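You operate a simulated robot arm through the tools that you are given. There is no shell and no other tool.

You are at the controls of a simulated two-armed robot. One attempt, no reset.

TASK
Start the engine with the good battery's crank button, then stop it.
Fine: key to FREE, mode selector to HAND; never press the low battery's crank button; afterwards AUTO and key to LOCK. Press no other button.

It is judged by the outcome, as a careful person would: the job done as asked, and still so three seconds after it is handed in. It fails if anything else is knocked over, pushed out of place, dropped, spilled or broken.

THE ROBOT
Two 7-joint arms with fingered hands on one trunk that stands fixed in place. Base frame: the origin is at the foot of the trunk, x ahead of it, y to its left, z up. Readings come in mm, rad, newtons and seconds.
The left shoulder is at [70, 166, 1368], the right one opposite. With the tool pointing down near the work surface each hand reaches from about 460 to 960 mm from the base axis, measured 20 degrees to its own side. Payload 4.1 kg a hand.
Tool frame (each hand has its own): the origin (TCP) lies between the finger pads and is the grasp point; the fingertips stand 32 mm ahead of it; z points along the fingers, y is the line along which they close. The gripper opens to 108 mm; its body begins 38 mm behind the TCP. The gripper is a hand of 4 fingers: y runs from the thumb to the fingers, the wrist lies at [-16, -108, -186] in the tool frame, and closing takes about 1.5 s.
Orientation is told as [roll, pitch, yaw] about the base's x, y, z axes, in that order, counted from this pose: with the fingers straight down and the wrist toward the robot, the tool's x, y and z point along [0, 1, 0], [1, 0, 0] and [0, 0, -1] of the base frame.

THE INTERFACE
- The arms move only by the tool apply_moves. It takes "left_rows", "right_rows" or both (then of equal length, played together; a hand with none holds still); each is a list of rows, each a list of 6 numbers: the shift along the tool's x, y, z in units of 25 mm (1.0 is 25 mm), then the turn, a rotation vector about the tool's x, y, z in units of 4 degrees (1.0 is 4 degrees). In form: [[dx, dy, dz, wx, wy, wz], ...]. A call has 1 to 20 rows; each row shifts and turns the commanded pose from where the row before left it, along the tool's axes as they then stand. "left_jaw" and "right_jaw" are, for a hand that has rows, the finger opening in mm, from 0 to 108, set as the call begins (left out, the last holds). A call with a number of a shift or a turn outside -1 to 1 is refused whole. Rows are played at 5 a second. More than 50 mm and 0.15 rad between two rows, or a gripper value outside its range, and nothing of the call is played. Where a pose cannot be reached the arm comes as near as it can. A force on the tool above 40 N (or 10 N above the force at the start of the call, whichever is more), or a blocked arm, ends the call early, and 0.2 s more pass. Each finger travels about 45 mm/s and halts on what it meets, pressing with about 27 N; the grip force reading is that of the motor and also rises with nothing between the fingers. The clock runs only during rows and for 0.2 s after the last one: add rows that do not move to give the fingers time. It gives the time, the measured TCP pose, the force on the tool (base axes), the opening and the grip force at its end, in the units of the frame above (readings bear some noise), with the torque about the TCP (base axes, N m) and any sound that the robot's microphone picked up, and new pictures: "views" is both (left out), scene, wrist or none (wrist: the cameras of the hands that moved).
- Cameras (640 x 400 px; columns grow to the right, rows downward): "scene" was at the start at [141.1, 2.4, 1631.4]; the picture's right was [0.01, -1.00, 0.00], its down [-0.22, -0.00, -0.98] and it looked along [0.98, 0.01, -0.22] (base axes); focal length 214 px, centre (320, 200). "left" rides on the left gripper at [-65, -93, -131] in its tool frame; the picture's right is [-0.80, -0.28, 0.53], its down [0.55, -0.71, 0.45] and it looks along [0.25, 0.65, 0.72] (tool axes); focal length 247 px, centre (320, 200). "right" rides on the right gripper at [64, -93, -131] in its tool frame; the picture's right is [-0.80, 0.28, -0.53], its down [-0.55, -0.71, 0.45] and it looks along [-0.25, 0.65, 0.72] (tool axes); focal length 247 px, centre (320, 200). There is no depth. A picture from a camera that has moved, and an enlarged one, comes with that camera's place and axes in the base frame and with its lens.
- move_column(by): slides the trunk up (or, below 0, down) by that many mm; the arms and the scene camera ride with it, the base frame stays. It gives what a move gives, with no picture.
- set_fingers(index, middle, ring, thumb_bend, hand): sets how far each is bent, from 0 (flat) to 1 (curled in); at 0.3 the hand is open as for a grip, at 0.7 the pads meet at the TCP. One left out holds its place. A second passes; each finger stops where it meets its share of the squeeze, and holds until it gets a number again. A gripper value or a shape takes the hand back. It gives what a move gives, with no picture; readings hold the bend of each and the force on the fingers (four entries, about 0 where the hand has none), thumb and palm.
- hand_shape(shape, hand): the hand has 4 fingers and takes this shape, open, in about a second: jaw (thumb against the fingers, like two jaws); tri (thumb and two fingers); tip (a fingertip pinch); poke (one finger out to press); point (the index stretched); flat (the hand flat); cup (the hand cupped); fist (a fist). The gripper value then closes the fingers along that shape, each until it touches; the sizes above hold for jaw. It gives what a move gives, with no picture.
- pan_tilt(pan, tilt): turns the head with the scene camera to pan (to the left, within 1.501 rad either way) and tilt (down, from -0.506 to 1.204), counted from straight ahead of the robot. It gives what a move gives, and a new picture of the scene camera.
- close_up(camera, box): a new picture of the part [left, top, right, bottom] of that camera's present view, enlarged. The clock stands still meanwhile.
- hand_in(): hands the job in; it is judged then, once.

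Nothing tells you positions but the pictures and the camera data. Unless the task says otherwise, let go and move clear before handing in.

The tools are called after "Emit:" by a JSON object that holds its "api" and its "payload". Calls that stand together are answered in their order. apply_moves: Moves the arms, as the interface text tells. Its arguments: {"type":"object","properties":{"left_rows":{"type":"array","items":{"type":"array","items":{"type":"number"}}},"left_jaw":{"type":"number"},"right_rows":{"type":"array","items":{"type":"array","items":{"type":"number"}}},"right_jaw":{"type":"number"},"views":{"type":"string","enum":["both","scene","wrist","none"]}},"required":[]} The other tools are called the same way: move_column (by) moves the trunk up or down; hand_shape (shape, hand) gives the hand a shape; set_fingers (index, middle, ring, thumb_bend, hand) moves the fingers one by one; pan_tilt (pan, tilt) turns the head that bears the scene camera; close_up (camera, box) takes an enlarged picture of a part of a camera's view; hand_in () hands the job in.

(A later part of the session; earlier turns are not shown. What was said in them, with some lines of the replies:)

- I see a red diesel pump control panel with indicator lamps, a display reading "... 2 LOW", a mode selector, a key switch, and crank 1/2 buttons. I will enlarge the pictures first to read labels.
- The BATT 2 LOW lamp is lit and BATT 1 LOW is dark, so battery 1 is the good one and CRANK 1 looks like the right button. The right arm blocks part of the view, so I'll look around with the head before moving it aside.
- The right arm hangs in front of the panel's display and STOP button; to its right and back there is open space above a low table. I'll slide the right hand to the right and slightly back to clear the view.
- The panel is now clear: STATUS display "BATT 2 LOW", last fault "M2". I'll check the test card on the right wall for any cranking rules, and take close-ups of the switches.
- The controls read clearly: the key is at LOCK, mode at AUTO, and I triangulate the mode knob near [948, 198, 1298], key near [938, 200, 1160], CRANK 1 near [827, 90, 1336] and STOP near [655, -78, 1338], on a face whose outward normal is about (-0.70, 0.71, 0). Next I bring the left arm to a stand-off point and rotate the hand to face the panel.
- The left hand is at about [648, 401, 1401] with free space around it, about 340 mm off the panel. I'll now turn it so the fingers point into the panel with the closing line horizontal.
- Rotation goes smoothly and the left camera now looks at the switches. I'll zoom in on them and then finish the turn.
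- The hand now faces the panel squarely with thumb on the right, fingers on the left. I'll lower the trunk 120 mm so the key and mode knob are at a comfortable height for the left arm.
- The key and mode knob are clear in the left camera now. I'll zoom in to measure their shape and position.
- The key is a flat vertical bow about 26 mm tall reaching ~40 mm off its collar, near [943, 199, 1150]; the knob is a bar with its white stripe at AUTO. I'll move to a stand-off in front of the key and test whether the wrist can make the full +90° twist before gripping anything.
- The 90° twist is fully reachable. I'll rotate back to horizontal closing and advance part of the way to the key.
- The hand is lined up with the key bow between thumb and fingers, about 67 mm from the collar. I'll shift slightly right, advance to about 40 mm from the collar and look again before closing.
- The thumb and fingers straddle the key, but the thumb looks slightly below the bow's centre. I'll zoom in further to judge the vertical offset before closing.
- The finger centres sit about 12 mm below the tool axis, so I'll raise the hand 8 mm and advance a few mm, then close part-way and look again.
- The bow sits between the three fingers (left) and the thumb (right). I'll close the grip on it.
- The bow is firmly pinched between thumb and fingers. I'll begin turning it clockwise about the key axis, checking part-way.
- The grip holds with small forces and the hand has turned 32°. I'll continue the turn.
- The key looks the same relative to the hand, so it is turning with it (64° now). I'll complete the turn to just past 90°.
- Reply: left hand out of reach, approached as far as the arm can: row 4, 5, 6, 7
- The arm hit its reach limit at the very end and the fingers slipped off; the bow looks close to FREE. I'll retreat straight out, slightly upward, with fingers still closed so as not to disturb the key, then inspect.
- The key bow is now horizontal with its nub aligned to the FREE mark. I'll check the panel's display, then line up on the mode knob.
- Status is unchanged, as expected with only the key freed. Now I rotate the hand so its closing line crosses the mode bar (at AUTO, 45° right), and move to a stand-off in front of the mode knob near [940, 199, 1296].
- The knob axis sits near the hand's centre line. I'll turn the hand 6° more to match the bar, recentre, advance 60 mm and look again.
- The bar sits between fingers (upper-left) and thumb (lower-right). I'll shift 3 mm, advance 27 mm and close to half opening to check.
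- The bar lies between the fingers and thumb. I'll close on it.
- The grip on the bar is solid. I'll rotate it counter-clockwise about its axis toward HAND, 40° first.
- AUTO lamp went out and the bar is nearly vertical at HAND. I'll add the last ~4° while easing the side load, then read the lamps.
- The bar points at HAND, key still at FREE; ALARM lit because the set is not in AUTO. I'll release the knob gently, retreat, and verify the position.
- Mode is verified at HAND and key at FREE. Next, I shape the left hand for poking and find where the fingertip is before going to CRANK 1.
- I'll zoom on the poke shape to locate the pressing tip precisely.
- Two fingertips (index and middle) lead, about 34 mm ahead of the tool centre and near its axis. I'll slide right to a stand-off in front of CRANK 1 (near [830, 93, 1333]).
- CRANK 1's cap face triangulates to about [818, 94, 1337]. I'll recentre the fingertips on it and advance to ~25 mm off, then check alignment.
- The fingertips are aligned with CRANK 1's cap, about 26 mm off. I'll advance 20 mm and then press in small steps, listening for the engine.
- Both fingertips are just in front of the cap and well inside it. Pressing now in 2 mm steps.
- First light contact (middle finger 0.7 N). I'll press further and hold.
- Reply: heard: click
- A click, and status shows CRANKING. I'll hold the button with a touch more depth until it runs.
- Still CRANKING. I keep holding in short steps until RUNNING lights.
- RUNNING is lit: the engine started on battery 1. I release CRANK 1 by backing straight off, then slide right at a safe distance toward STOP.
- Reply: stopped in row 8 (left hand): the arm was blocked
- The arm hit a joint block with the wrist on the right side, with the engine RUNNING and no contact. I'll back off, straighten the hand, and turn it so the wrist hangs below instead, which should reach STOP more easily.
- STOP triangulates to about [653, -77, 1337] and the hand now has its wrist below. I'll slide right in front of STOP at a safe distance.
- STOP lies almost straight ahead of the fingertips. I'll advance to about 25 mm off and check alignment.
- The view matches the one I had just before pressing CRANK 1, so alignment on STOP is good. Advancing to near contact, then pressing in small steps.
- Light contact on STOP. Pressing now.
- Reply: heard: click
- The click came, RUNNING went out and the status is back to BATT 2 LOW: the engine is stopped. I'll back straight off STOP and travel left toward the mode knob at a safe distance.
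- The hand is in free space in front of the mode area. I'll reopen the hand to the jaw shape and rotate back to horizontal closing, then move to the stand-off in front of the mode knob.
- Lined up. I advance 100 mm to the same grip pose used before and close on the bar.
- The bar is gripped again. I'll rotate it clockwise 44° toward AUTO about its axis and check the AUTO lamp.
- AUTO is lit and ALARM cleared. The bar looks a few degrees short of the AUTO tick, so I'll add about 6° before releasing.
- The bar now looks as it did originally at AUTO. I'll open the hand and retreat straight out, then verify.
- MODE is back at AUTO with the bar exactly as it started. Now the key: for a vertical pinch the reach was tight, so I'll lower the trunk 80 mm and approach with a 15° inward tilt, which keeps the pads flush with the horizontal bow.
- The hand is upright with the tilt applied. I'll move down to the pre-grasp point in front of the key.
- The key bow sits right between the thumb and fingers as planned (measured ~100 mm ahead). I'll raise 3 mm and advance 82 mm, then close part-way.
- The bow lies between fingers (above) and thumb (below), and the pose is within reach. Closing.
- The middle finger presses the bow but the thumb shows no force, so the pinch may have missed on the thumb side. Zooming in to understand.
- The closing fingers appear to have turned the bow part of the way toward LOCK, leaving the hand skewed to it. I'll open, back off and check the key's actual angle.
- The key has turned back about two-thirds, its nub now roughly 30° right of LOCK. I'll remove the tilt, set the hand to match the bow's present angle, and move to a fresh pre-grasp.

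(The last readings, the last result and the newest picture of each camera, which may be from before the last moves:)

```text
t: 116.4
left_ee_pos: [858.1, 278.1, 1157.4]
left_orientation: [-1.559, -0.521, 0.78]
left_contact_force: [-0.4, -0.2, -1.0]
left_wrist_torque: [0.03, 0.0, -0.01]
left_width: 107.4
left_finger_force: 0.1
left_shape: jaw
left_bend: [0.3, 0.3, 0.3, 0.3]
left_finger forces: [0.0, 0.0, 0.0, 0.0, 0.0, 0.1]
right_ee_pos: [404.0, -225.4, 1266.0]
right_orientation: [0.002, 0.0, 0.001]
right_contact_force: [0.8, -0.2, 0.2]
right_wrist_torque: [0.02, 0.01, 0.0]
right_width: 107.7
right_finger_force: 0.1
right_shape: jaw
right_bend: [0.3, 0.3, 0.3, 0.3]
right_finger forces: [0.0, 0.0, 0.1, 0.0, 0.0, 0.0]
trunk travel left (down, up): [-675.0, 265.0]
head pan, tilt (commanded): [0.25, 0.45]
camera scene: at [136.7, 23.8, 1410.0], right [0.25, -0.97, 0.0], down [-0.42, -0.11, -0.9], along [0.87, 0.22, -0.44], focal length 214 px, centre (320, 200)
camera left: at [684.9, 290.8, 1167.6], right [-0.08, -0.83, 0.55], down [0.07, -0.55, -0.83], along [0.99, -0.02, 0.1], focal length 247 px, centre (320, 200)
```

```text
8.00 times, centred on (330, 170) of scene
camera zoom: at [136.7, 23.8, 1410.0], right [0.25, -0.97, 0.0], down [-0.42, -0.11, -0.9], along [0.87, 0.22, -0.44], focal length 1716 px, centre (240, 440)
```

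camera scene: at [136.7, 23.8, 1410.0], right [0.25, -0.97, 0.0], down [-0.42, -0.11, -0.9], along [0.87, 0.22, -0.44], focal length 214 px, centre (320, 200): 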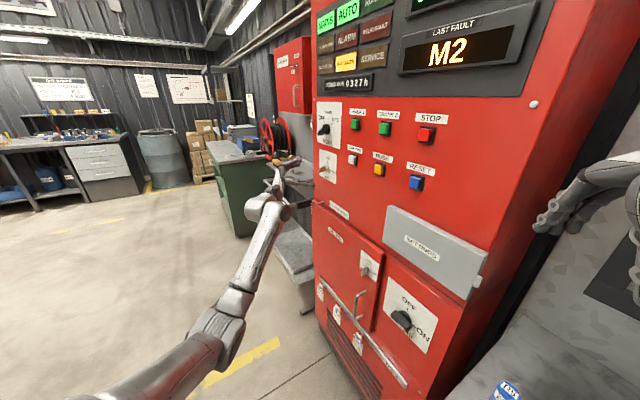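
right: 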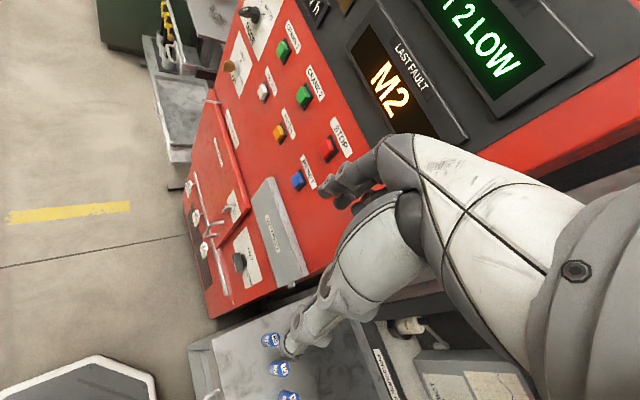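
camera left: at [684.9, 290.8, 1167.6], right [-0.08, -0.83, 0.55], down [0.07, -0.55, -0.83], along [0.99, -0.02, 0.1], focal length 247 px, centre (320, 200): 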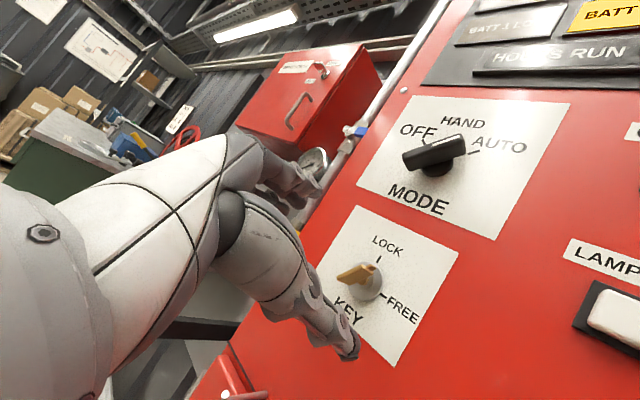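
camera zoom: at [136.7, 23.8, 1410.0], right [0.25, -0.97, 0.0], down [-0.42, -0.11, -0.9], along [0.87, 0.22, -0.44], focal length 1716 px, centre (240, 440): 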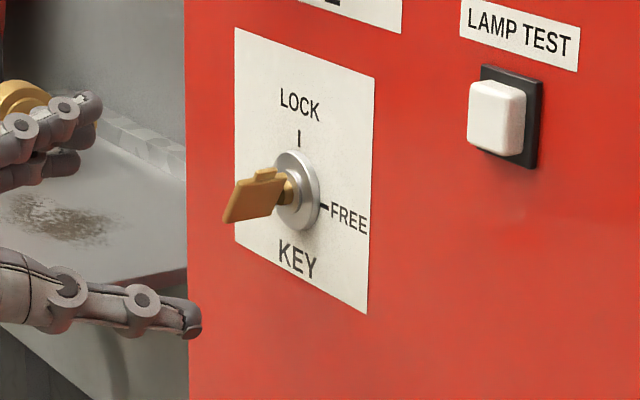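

The bow is aligned with the hand at this angle. I'll make a small recentre, advance 74 mm and close on it.

Emit:
{"api": "apply_moves", "payload": {"left_rows": [[-0.12, 0.05, 0.75, 0, 0, 0], [0, 0, 0.75, 0, 0, 0], [0, 0, 0.75, 0, 0, 0], [0, 0, 0.72, 0, 0, 0], [0, 0, 0, 0, 0, 0]], "views": "none"}}

Emit:
{"api": "apply_moves", "payload": {"left_rows": [[0, 0, 0, 0, 0, 0], [0, 0, 0, 0, 0, 0], [0, 0, 0, 0, 0, 0], [0, 0, 0, 0, 0, 0], [0, 0, 0, 0, 0, 0]], "left_jaw": 50, "views": "wrist"}}

Emit:
{"api": "close_up", "payload": {"camera": "left", "box": [240, 170, 400, 300]}}

Emit:
{"api": "close_up", "payload": {"camera": "scene", "box": [290, 145, 370, 195]}}

```text
t: 117.6
left_ee_pos: [910.0, 225.8, 1161.8]
left_orientation: [-1.561, -0.522, 0.779]
left_contact_force: [-0.1, -0.7, 0.4]
left_wrist_torque: [0.05, 0.01, -0.03]
left_width: 107.6
left_finger_force: 0.1
left_shape: jaw
left_bend: [0.3, 0.3, 0.3, 0.3]
left_finger forces: [0.1, 0.1, 0.2, 0.0, 0.0, 0.0]
right_ee_pos: [405.1, -226.0, 1267.9]
right_orientation: [0.002, 0.0, 0.001]
right_contact_force: [-0.6, -0.1, -0.5]
right_wrist_torque: [0.0, -0.02, -0.01]
right_width: 107.6
right_finger_force: 0.1
right_shape: jaw
right_bend: [0.3, 0.3, 0.3, 0.3]
right_finger forces: [0.1, 0.0, 0.0, 0.0, 0.0, 0.0]
trunk travel left (down, up): [-675.0, 265.0]
head pan, tilt (commanded): [0.25, 0.45]
```

```text
t: 118.8
left_ee_pos: [909.6, 225.3, 1160.1]
left_orientation: [-1.56, -0.523, 0.78]
left_contact_force: [-0.2, -0.1, 1.0]
left_wrist_torque: [0.02, 0.0, 0.0]
left_width: 50.4
left_finger_force: 0.1
left_shape: jaw
left_bend: [0.74, 0.46, 0.44, 0.72]
left_finger forces: [0.1, 0.0, 0.1, 0.0, 0.1, 0.0]
right_ee_pos: [404.6, -225.9, 1267.4]
right_orientation: [0.002, 0.004, 0.001]
right_contact_force: [0.6, -0.5, 0.7]
right_wrist_torque: [0.0, 0.0, 0.01]
right_width: 107.6
right_finger_force: 0.0
right_shape: jaw
right_bend: [0.3, 0.3, 0.3, 0.3]
right_finger forces: [0.0, 0.1, 0.0, 0.0, 0.0, 0.1]
trunk travel left (down, up): [-675.0, 265.0]
head pan, tilt (commanded): [0.25, 0.45]
camera left: at [737.1, 238.3, 1171.7], right [-0.08, -0.83, 0.55], down [0.07, -0.55, -0.83], along [0.99, -0.02, 0.1], focal length 247 px, centre (320, 200)
```

left: 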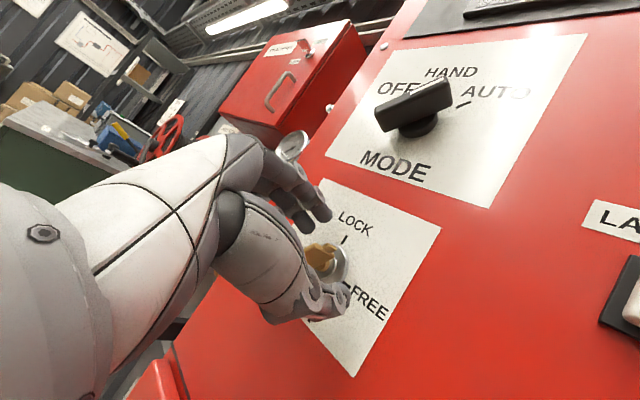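

```text
3.08 times, centred on (320, 235) of left
camera zoom: at [737.1, 238.3, 1171.7], right [-0.08, -0.83, 0.55], down [0.07, -0.55, -0.83], along [0.99, -0.02, 0.1], focal length 760 px, centre (320, 92)
```

zoom: 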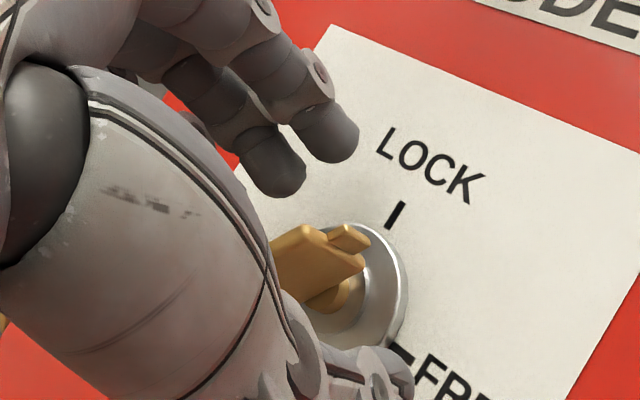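

```text
8.00 times, centred on (330, 170) of scene
camera zoom: at [136.9, 24.0, 1410.0], right [0.25, -0.97, 0.0], down [-0.42, -0.11, -0.9], along [0.87, 0.22, -0.44], focal length 1716 px, centre (240, 440)
```

zoom: 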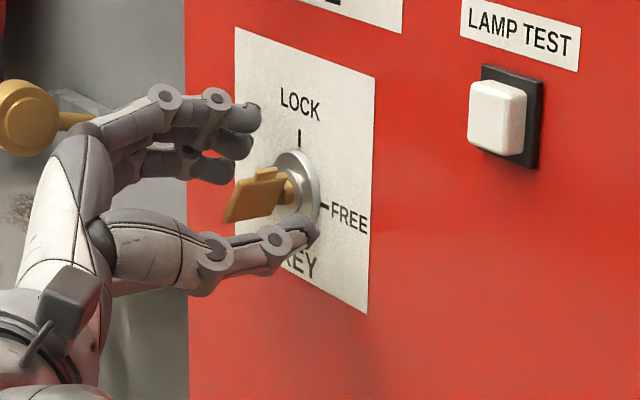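

Compared with the first successful grip the bow sits ~3 mm too far toward the thumb, so I'll nudge the hand back by that amount and then close.

Emit:
{"api": "apply_moves", "payload": {"left_rows": [[0.13, -0.1, 0, 0, 0, 0], [0, 0, 0, 0, 0, 0]], "views": "none"}}

Emit:
{"api": "close_up", "payload": {"camera": "left", "box": [240, 170, 400, 300]}}

```text
t: 119.4
left_ee_pos: [910.2, 224.8, 1156.3]
left_orientation: [-1.561, -0.52, 0.779]
left_contact_force: [-0.5, 0.4, 0.3]
left_wrist_torque: [-0.02, 0.0, 0.01]
left_width: 50.5
left_finger_force: 0.1
left_shape: jaw
left_bend: [0.74, 0.46, 0.44, 0.72]
left_finger forces: [0.1, 0.1, 0.1, 0.0, 0.0, 0.1]
right_ee_pos: [404.6, -225.0, 1266.5]
right_orientation: [0.002, 0.001, -0.001]
right_contact_force: [-0.3, 0.1, 0.9]
right_wrist_torque: [0.01, 0.01, -0.03]
right_width: 107.4
right_finger_force: 0.1
right_shape: jaw
right_bend: [0.3, 0.3, 0.3, 0.3]
right_finger forces: [0.1, 0.1, 0.0, 0.0, 0.1, 0.0]
trunk travel left (down, up): [-675.0, 265.0]
head pan, tilt (commanded): [0.25, 0.45]
```

```text
3.08 times, centred on (320, 235) of left
camera zoom: at [736.2, 237.8, 1167.8], right [-0.08, -0.83, 0.55], down [0.07, -0.55, -0.83], along [0.99, -0.02, 0.1], focal length 760 px, centre (320, 92)
```

zoom: 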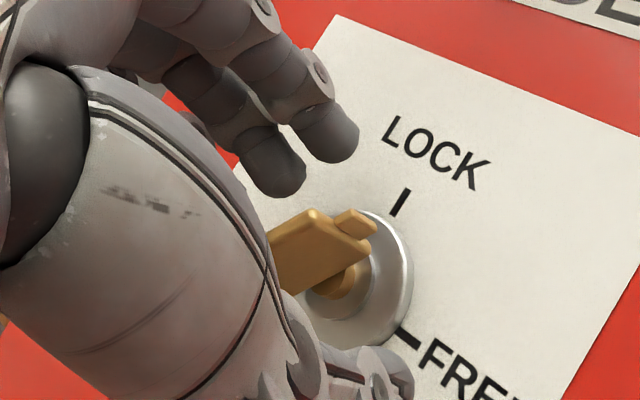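

Now the picture matches the first successful grip almost exactly. Closing on the bow.

Emit:
{"api": "apply_moves", "payload": {"left_rows": [[0, 0, 0, 0, 0, 0], [0, 0, 0, 0, 0, 0], [0, 0, 0, 0, 0, 0], [0, 0, 0, 0, 0, 0], [0, 0, 0, 0, 0, 0], [0, 0, 0, 0, 0, 0], [0, 0, 0, 0, 0, 0]], "left_jaw": 0, "views": "wrist"}}

Emit:
{"api": "close_up", "payload": {"camera": "left", "box": [240, 170, 400, 300]}}

Emit:
{"api": "close_up", "payload": {"camera": "scene", "box": [290, 145, 370, 195]}}

```text
t: 121.0
left_ee_pos: [910.2, 225.2, 1157.4]
left_orientation: [-1.56, -0.523, 0.779]
left_contact_force: [4.6, -0.5, 2.1]
left_wrist_torque: [0.07, -0.09, 0.06]
left_width: 0.0
left_finger_force: 27.0
left_shape: jaw
left_bend: [0.7, 0.66, 0.7, 0.7]
left_finger forces: [0.1, 12.5, 2.2, 0.1, 19.1, 0.0]
right_ee_pos: [404.7, -226.4, 1266.7]
right_orientation: [0.002, 0.002, 0.0]
right_contact_force: [-0.7, 0.7, -0.1]
right_wrist_torque: [0.01, 0.01, 0.0]
right_width: 107.5
right_finger_force: 0.0
right_shape: jaw
right_bend: [0.3, 0.3, 0.3, 0.3]
right_finger forces: [0.0, 0.0, 0.0, 0.0, 0.0, 0.1]
trunk travel left (down, up): [-675.0, 265.0]
head pan, tilt (commanded): [0.25, 0.45]
camera left: at [736.6, 237.5, 1167.6], right [-0.08, -0.83, 0.55], down [0.07, -0.55, -0.83], along [0.99, -0.02, 0.1], focal length 247 px, centre (320, 200)
```

left: 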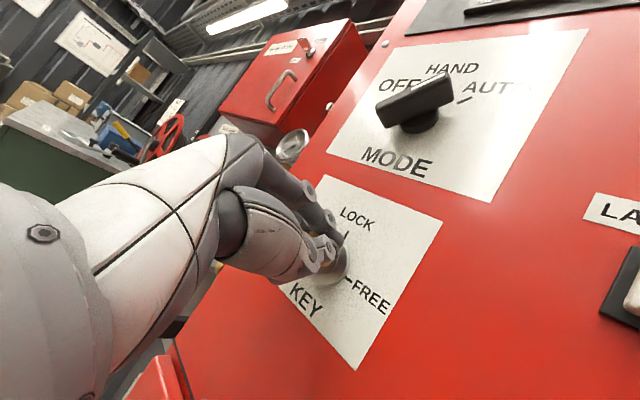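

```text
3.08 times, centred on (320, 235) of left
camera zoom: at [736.6, 237.5, 1167.6], right [-0.08, -0.83, 0.55], down [0.07, -0.55, -0.83], along [0.99, -0.02, 0.1], focal length 760 px, centre (320, 92)
```

zoom: 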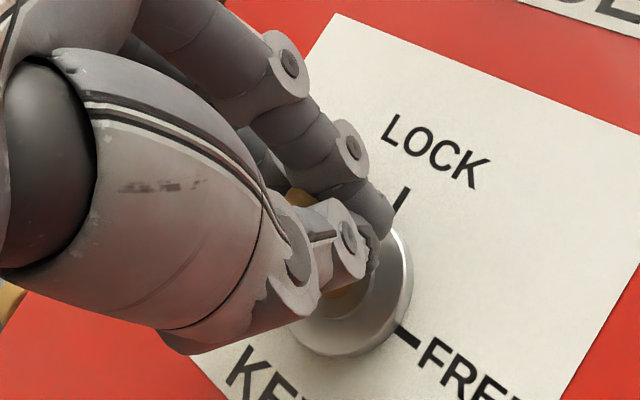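

```text
8.00 times, centred on (330, 170) of scene
camera zoom: at [137.4, 23.7, 1410.0], right [0.25, -0.97, 0.0], down [-0.42, -0.11, -0.9], along [0.87, 0.22, -0.44], focal length 1716 px, centre (240, 440)
```

zoom: 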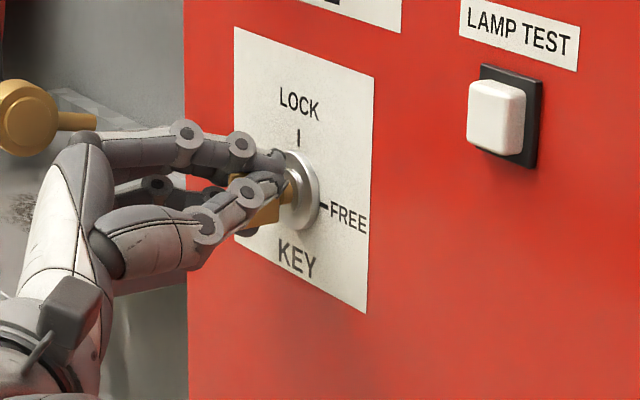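

Thumb (19 N) and middle finger (12.5 N) now pinch the bow. I'll turn counter-clockwise about the key axis toward LOCK.

Emit:
{"api": "apply_moves", "payload": {"left_rows": [[0, 0.0245, 0, 0, 0, -1], [0, 0.0245, 0, 0, 0, -1], [0, 0.0245, 0, 0, 0, -1], [0, 0.0245, 0, 0, 0, -1], [0, 0.0245, 0, 0, 0, -1], [0, 0.0245, 0, 0, 0, -1], [0, 0, 0, 0, 0, 0]], "views": "wrist"}}

Emit:
{"api": "close_up", "payload": {"camera": "left", "box": [240, 170, 400, 300]}}

Emit:
{"api": "close_up", "payload": {"camera": "scene", "box": [300, 150, 364, 190]}}

```text
t: 122.6
left_ee_pos: [911.4, 225.3, 1159.6]
left_orientation: [-1.564, -0.106, 0.783]
left_contact_force: [-3.0, -3.1, 7.2]
left_wrist_torque: [0.17, -0.32, -0.04]
left_width: 0.2
left_finger_force: 27.0
left_shape: jaw
left_bend: [0.7, 0.65, 0.66, 0.7]
left_finger forces: [26.3, 13.9, 5.6, 0.0, 25.7, 0.0]
right_ee_pos: [403.3, -227.5, 1267.8]
right_orientation: [0.003, -0.002, 0.0]
right_contact_force: [-0.3, 0.6, -0.7]
right_wrist_torque: [0.0, -0.02, -0.01]
right_width: 107.9
right_finger_force: 0.0
right_shape: jaw
right_bend: [0.3, 0.3, 0.3, 0.3]
right_finger forces: [0.0, 0.0, 0.1, 0.2, 0.0, 0.0]
trunk travel left (down, up): [-675.0, 265.0]
head pan, tilt (commanded): [0.25, 0.45]
camera left: at [746.7, 247.6, 1215.0], right [0.12, -0.64, 0.76], down [-0.14, -0.77, -0.62], along [0.98, -0.03, -0.18], focal length 247 px, centre (320, 200)
```

left: 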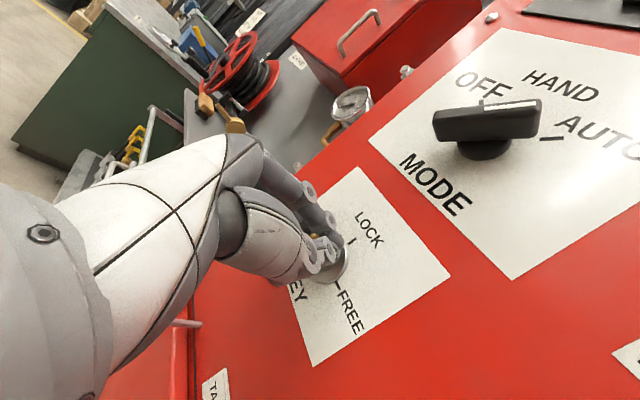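

```text
3.08 times, centred on (320, 235) of left
camera zoom: at [746.7, 247.6, 1215.0], right [0.12, -0.64, 0.76], down [-0.14, -0.77, -0.62], along [0.98, -0.03, -0.18], focal length 760 px, centre (320, 92)
```

zoom: 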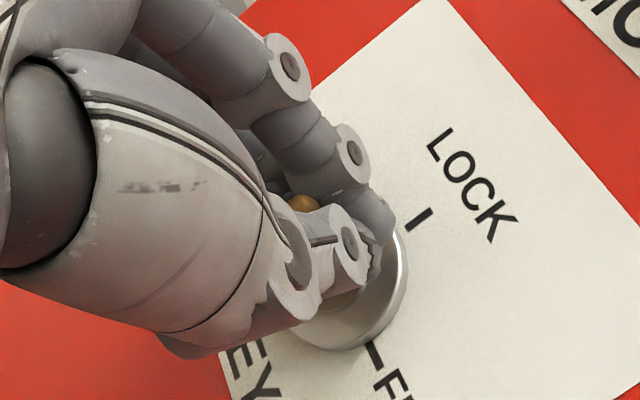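

```text
10.00 times, centred on (332, 170) of scene
camera zoom: at [134.6, 23.0, 1410.3], right [0.25, -0.97, 0.0], down [-0.42, -0.11, -0.9], along [0.87, 0.22, -0.43], focal length 2145 px, centre (200, 500)
```

zoom: 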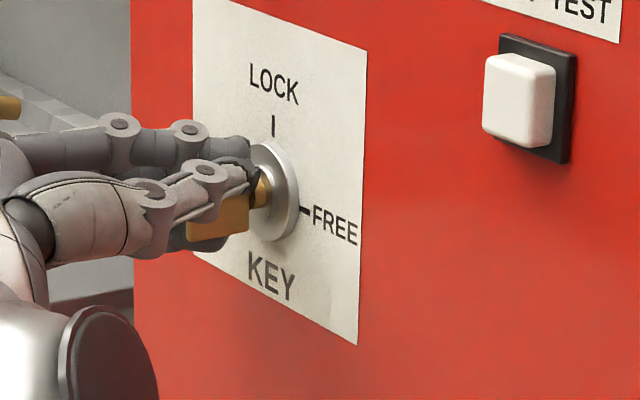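

Resistance is rising as the bow nears vertical. I'll add a final few degrees gently, then release and look.

Emit:
{"api": "apply_moves", "payload": {"left_rows": [[0, 0.02, 0, 0, 0, -0.7], [0, 0.02, 0, 0, 0, -0.7], [0, 0, 0, 0, 0, 0]], "views": "none"}}

Emit:
{"api": "apply_moves", "payload": {"left_rows": [[0, 0, 0, 0, 0, 0], [0, 0, 0, 0, 0, 0], [0, 0, 0, 0, 0, 0], [0, 0, 0, 0, 0, 0], [0, 0, 0, 0, 0, 0], [0, 0, 0, 0, 0, 0], [0, 0, 0, 0, 0, 0]], "left_jaw": 108, "views": "none"}}

Emit:
{"api": "apply_moves", "payload": {"left_rows": [[0, 0, -0.8, 0, 0, 0], [0, 0, -0.8, 0, 0, 0], [0, 0, -0.8, 0, 0, 0], [0, 0, -0.8, 0, 0, 0]], "views": "wrist"}}

Emit:
{"api": "close_up", "payload": {"camera": "left", "box": [270, 180, 450, 330]}}

Emit:
{"api": "close_up", "payload": {"camera": "scene", "box": [300, 150, 364, 190]}}

```text
t: 123.4
left_ee_pos: [911.0, 226.1, 1160.6]
left_orientation: [-1.562, -0.006, 0.784]
left_contact_force: [-3.1, -2.7, 10.6]
left_wrist_torque: [0.18, -0.36, -0.01]
left_width: 0.0
left_finger_force: 26.8
left_shape: jaw
left_bend: [0.7, 0.65, 0.64, 0.7]
left_finger forces: [27.8, 14.2, 5.5, 0.0, 28.2, 0.0]
right_ee_pos: [402.2, -226.9, 1267.0]
right_orientation: [0.003, -0.001, -0.001]
right_contact_force: [-0.2, 0.6, 0.5]
right_wrist_torque: [0.0, -0.01, 0.0]
right_width: 107.5
right_finger_force: 0.0
right_shape: jaw
right_bend: [0.3, 0.3, 0.3, 0.3]
right_finger forces: [0.1, 0.0, 0.0, 0.0, 0.0, 0.1]
trunk travel left (down, up): [-675.0, 265.0]
head pan, tilt (commanded): [0.25, 0.45]
```

```text
t: 125.0
left_ee_pos: [913.7, 226.9, 1158.4]
left_orientation: [-1.562, -0.005, 0.786]
left_contact_force: [0.2, -0.2, 0.1]
left_wrist_torque: [0.0, 0.0, -0.01]
left_width: 107.5
left_finger_force: 0.1
left_shape: jaw
left_bend: [0.3, 0.3, 0.3, 0.3]
left_finger forces: [0.1, 0.1, 0.0, 0.1, 0.0, 0.1]
right_ee_pos: [404.3, -224.4, 1266.6]
right_orientation: [0.003, 0.002, 0.0]
right_contact_force: [0.5, 0.4, -0.3]
right_wrist_torque: [-0.02, -0.01, 0.0]
right_width: 107.5
right_finger_force: 0.0
right_shape: jaw
right_bend: [0.3, 0.3, 0.3, 0.3]
right_finger forces: [0.0, 0.0, 0.1, 0.0, 0.1, 0.0]
trunk travel left (down, up): [-675.0, 265.0]
head pan, tilt (commanded): [0.25, 0.45]
```

```text
t: 126.0
left_ee_pos: [854.5, 283.3, 1158.3]
left_orientation: [-1.562, -0.006, 0.783]
left_contact_force: [0.3, 0.5, -0.8]
left_wrist_torque: [0.0, 0.01, 0.0]
left_width: 107.7
left_finger_force: 0.0
left_shape: jaw
left_bend: [0.3, 0.3, 0.3, 0.3]
left_finger forces: [0.1, 0.0, 0.1, 0.1, 0.1, 0.1]
right_ee_pos: [404.7, -225.7, 1266.8]
right_orientation: [0.002, 0.0, -0.001]
right_contact_force: [-0.1, -0.3, -0.5]
right_wrist_torque: [-0.02, -0.01, -0.01]
right_width: 107.4
right_finger_force: 0.1
right_shape: jaw
right_bend: [0.3, 0.3, 0.3, 0.3]
right_finger forces: [0.0, 0.1, 0.0, 0.0, 0.0, 0.1]
trunk travel left (down, up): [-675.0, 265.0]
head pan, tilt (commanded): [0.25, 0.45]
camera left: at [695.1, 309.5, 1223.4], right [0.18, -0.58, 0.79], down [-0.18, -0.81, -0.56], along [0.97, -0.05, -0.25], focal length 247 px, centre (320, 200)
```

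left: 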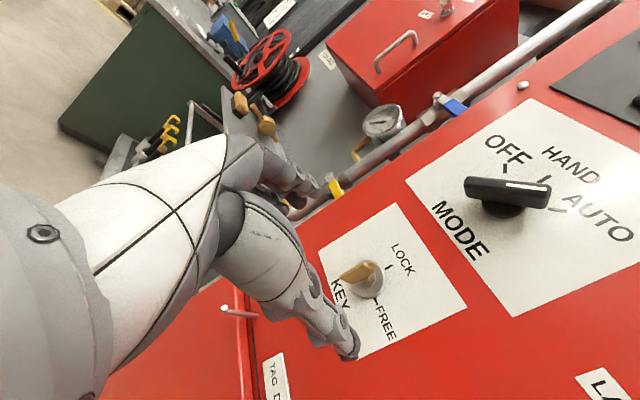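

```text
2.67 times, centred on (360, 255) of left
camera zoom: at [695.1, 309.5, 1223.4], right [0.18, -0.58, 0.79], down [-0.18, -0.81, -0.56], along [0.97, -0.05, -0.25], focal length 659 px, centre (213, 53)
```

zoom: 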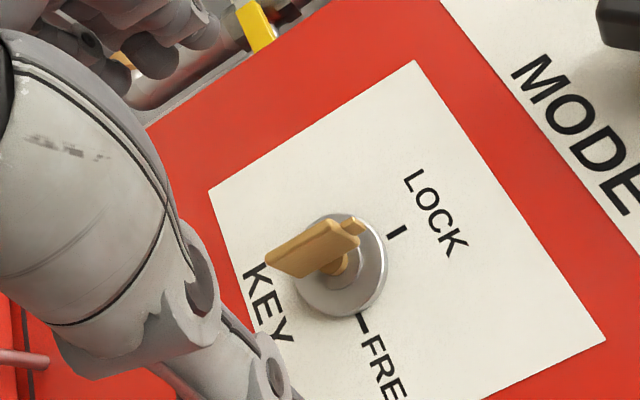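

```text
10.00 times, centred on (332, 170) of scene
camera zoom: at [136.5, 24.7, 1410.1], right [0.25, -0.97, 0.0], down [-0.42, -0.11, -0.9], along [0.87, 0.22, -0.44], focal length 2145 px, centre (200, 500)
```

zoom: 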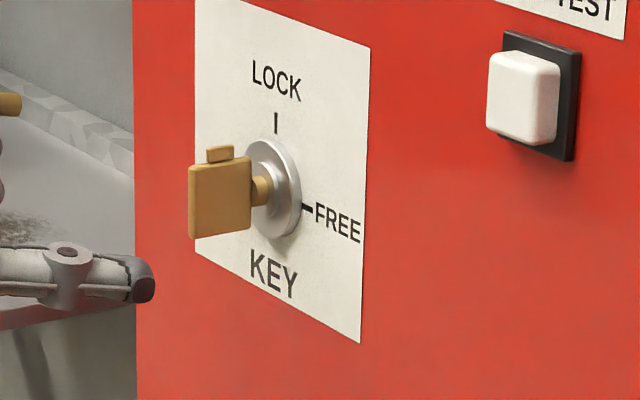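

The key bow is vertical again with its nub at LOCK, just as it started. I'll move the hand clear and do a final check of the panel.

Emit:
{"api": "apply_moves", "payload": {"left_rows": [[0, 0, -1, 0, 0, 0], [0, 0, -1, 0, 0, 0], [0, 0, -1, 0, 0, 0], [0, 0, -1, 0, 0, 0], [0, 0, -1, 0, 0, 0], [0, 0, -1, 0, 0, 0]], "views": "none"}}

Emit:
{"api": "pan_tilt", "payload": {"pan": 0.1, "tilt": 0.2}}

Emit:
{"api": "close_up", "payload": {"camera": "scene", "box": [270, 170, 446, 280]}}

Emit:
{"api": "close_up", "payload": {"camera": "scene", "box": [270, 50, 500, 190]}}

```text
t: 127.4
left_ee_pos: [748.0, 389.4, 1160.4]
left_orientation: [-1.563, -0.005, 0.784]
left_contact_force: [0.3, 0.3, -0.7]
left_wrist_torque: [0.02, 0.01, 0.02]
left_width: 107.7
left_finger_force: 0.1
left_shape: jaw
left_bend: [0.3, 0.3, 0.3, 0.3]
left_finger forces: [0.1, 0.0, 0.1, 0.0, 0.0, 0.1]
right_ee_pos: [404.6, -225.3, 1268.0]
right_orientation: [0.001, -0.001, 0.0]
right_contact_force: [-0.6, 0.2, 0.4]
right_wrist_torque: [-0.01, -0.06, 0.01]
right_width: 107.6
right_finger_force: 0.0
right_shape: jaw
right_bend: [0.3, 0.3, 0.3, 0.3]
right_finger forces: [0.1, 0.1, 0.0, 0.0, 0.0, 0.0]
trunk travel left (down, up): [-675.0, 265.0]
head pan, tilt (commanded): [0.25, 0.45]
```

```text
t: 128.2
left_ee_pos: [749.5, 389.5, 1158.8]
left_orientation: [-1.562, -0.007, 0.785]
left_contact_force: [0.5, 0.3, -0.1]
left_wrist_torque: [-0.01, -0.01, 0.0]
left_width: 107.7
left_finger_force: 0.1
left_shape: jaw
left_bend: [0.3, 0.3, 0.3, 0.3]
left_finger forces: [0.0, 0.0, 0.1, 0.0, 0.1, 0.0]
right_ee_pos: [404.8, -225.1, 1267.0]
right_orientation: [0.002, 0.002, 0.0]
right_contact_force: [-0.3, 0.4, -0.1]
right_wrist_torque: [-0.01, -0.01, 0.0]
right_width: 107.5
right_finger_force: 0.1
right_shape: jaw
right_bend: [0.3, 0.3, 0.3, 0.3]
right_finger forces: [0.0, 0.0, 0.1, 0.0, 0.0, 0.0]
trunk travel left (down, up): [-675.0, 265.0]
head pan, tilt (commanded): [0.099, 0.201]
camera scene: at [140.7, 10.4, 1433.1], right [0.1, -0.99, 0.0], down [-0.2, -0.02, -0.98], along [0.97, 0.1, -0.2], focal length 214 px, centre (320, 200)
```

scene: 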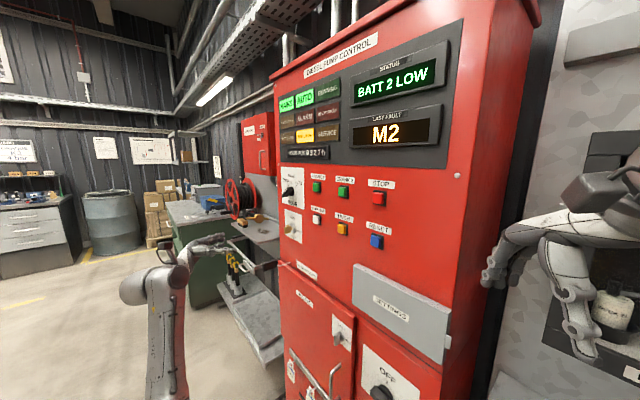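

```text
3.64 times, centred on (358, 225) of scene
camera zoom: at [140.7, 10.4, 1433.1], right [0.1, -0.99, 0.0], down [-0.2, -0.02, -0.98], along [0.97, 0.1, -0.2], focal length 780 px, centre (182, 109)
```

zoom: 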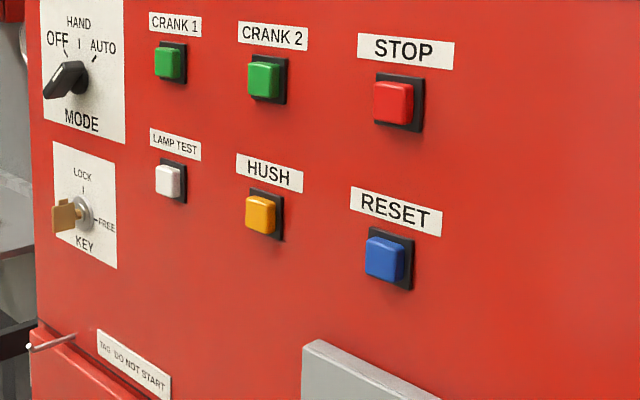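

```text
2.78 times, centred on (385, 120) of scene
camera zoom: at [140.7, 10.4, 1433.1], right [0.1, -0.99, 0.0], down [-0.2, -0.02, -0.98], along [0.97, 0.1, -0.2], focal length 597 px, centre (139, 423)
```

zoom: 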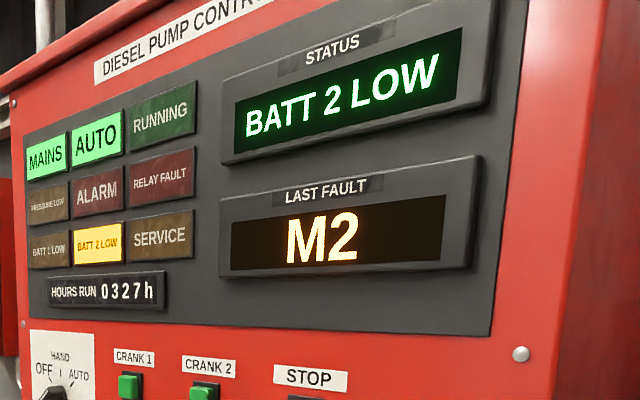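

Panel shows AUTO lit, RUNNING and ALARM off. One last zoom on the key and mode positions before handing in.

Emit:
{"api": "close_up", "payload": {"camera": "scene", "box": [274, 165, 322, 245]}}

Emit:
{"api": "close_up", "payload": {"camera": "left", "box": [340, 180, 560, 330]}}

```text
5.00 times, centred on (298, 205) of scene
camera zoom: at [140.7, 10.4, 1433.1], right [0.1, -0.99, 0.0], down [-0.2, -0.02, -0.98], along [0.97, 0.1, -0.2], focal length 1072 px, centre (430, 175)
```

zoom: 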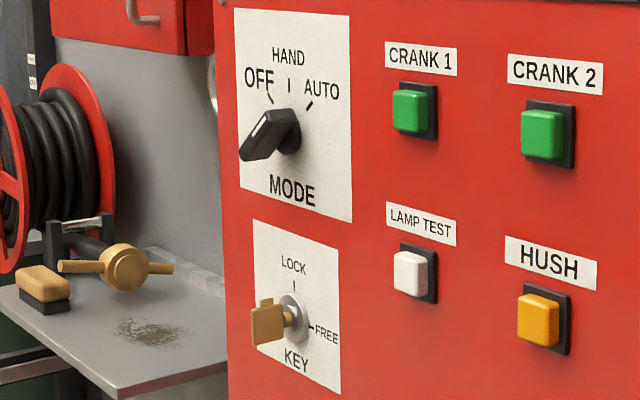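

```text
2.67 times, centred on (450, 255) of left
camera zoom: at [590.1, 415.5, 1223.8], right [0.18, -0.58, 0.79], down [-0.18, -0.81, -0.56], along [0.97, -0.05, -0.25], focal length 659 px, centre (-27, 53)
```

zoom: 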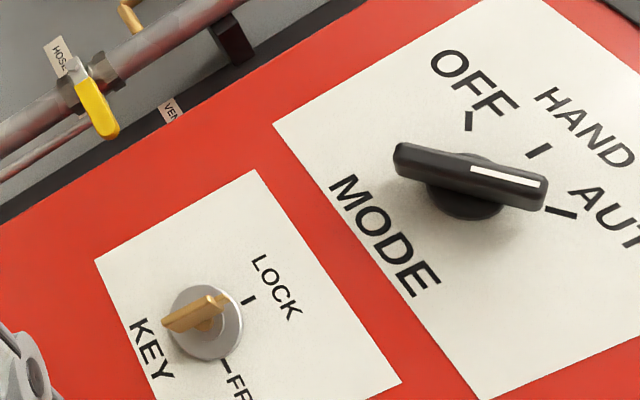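

The key is at LOCK and MODE at AUTO. The engine was started with CRANK 1 and stopped with STOP; no other button was pressed and the hands are clear. Handing in.

Emit:
{"api": "hand_in", "payload": {}}

```text
The job is handed in.
```

The engine was started on the good battery and then stopped, and the job is handed in. I don't have the judge's verdict, only what the panel showed.

- **Which battery:** the BATT 2 LOW lamp was lit and BATT 1 LOW was dark, so battery 1 was the good one.
- **Start:** I turned the key to FREE and the mode selector to HAND. I then held CRANK 1 until the status changed from CRANKING to RUNNING.
- **Stop:** I pressed STOP, and the RUNNING lamp went out.
- **Afterwards:** the mode selector went back to AUTO, with the AUTO lamp lit and the ALARM lamp off. The key is back at LOCK.

CRANK 1 and STOP were the only buttons pressed; CRANK 2 was never touched. The key slipped from the fingers twice while being turned, once near FREE and once on the way back to LOCK. I re-gripped it to finish the turn to LOCK and confirmed that from the pictures. Nothing appeared moved or knocked over in the last views I took.
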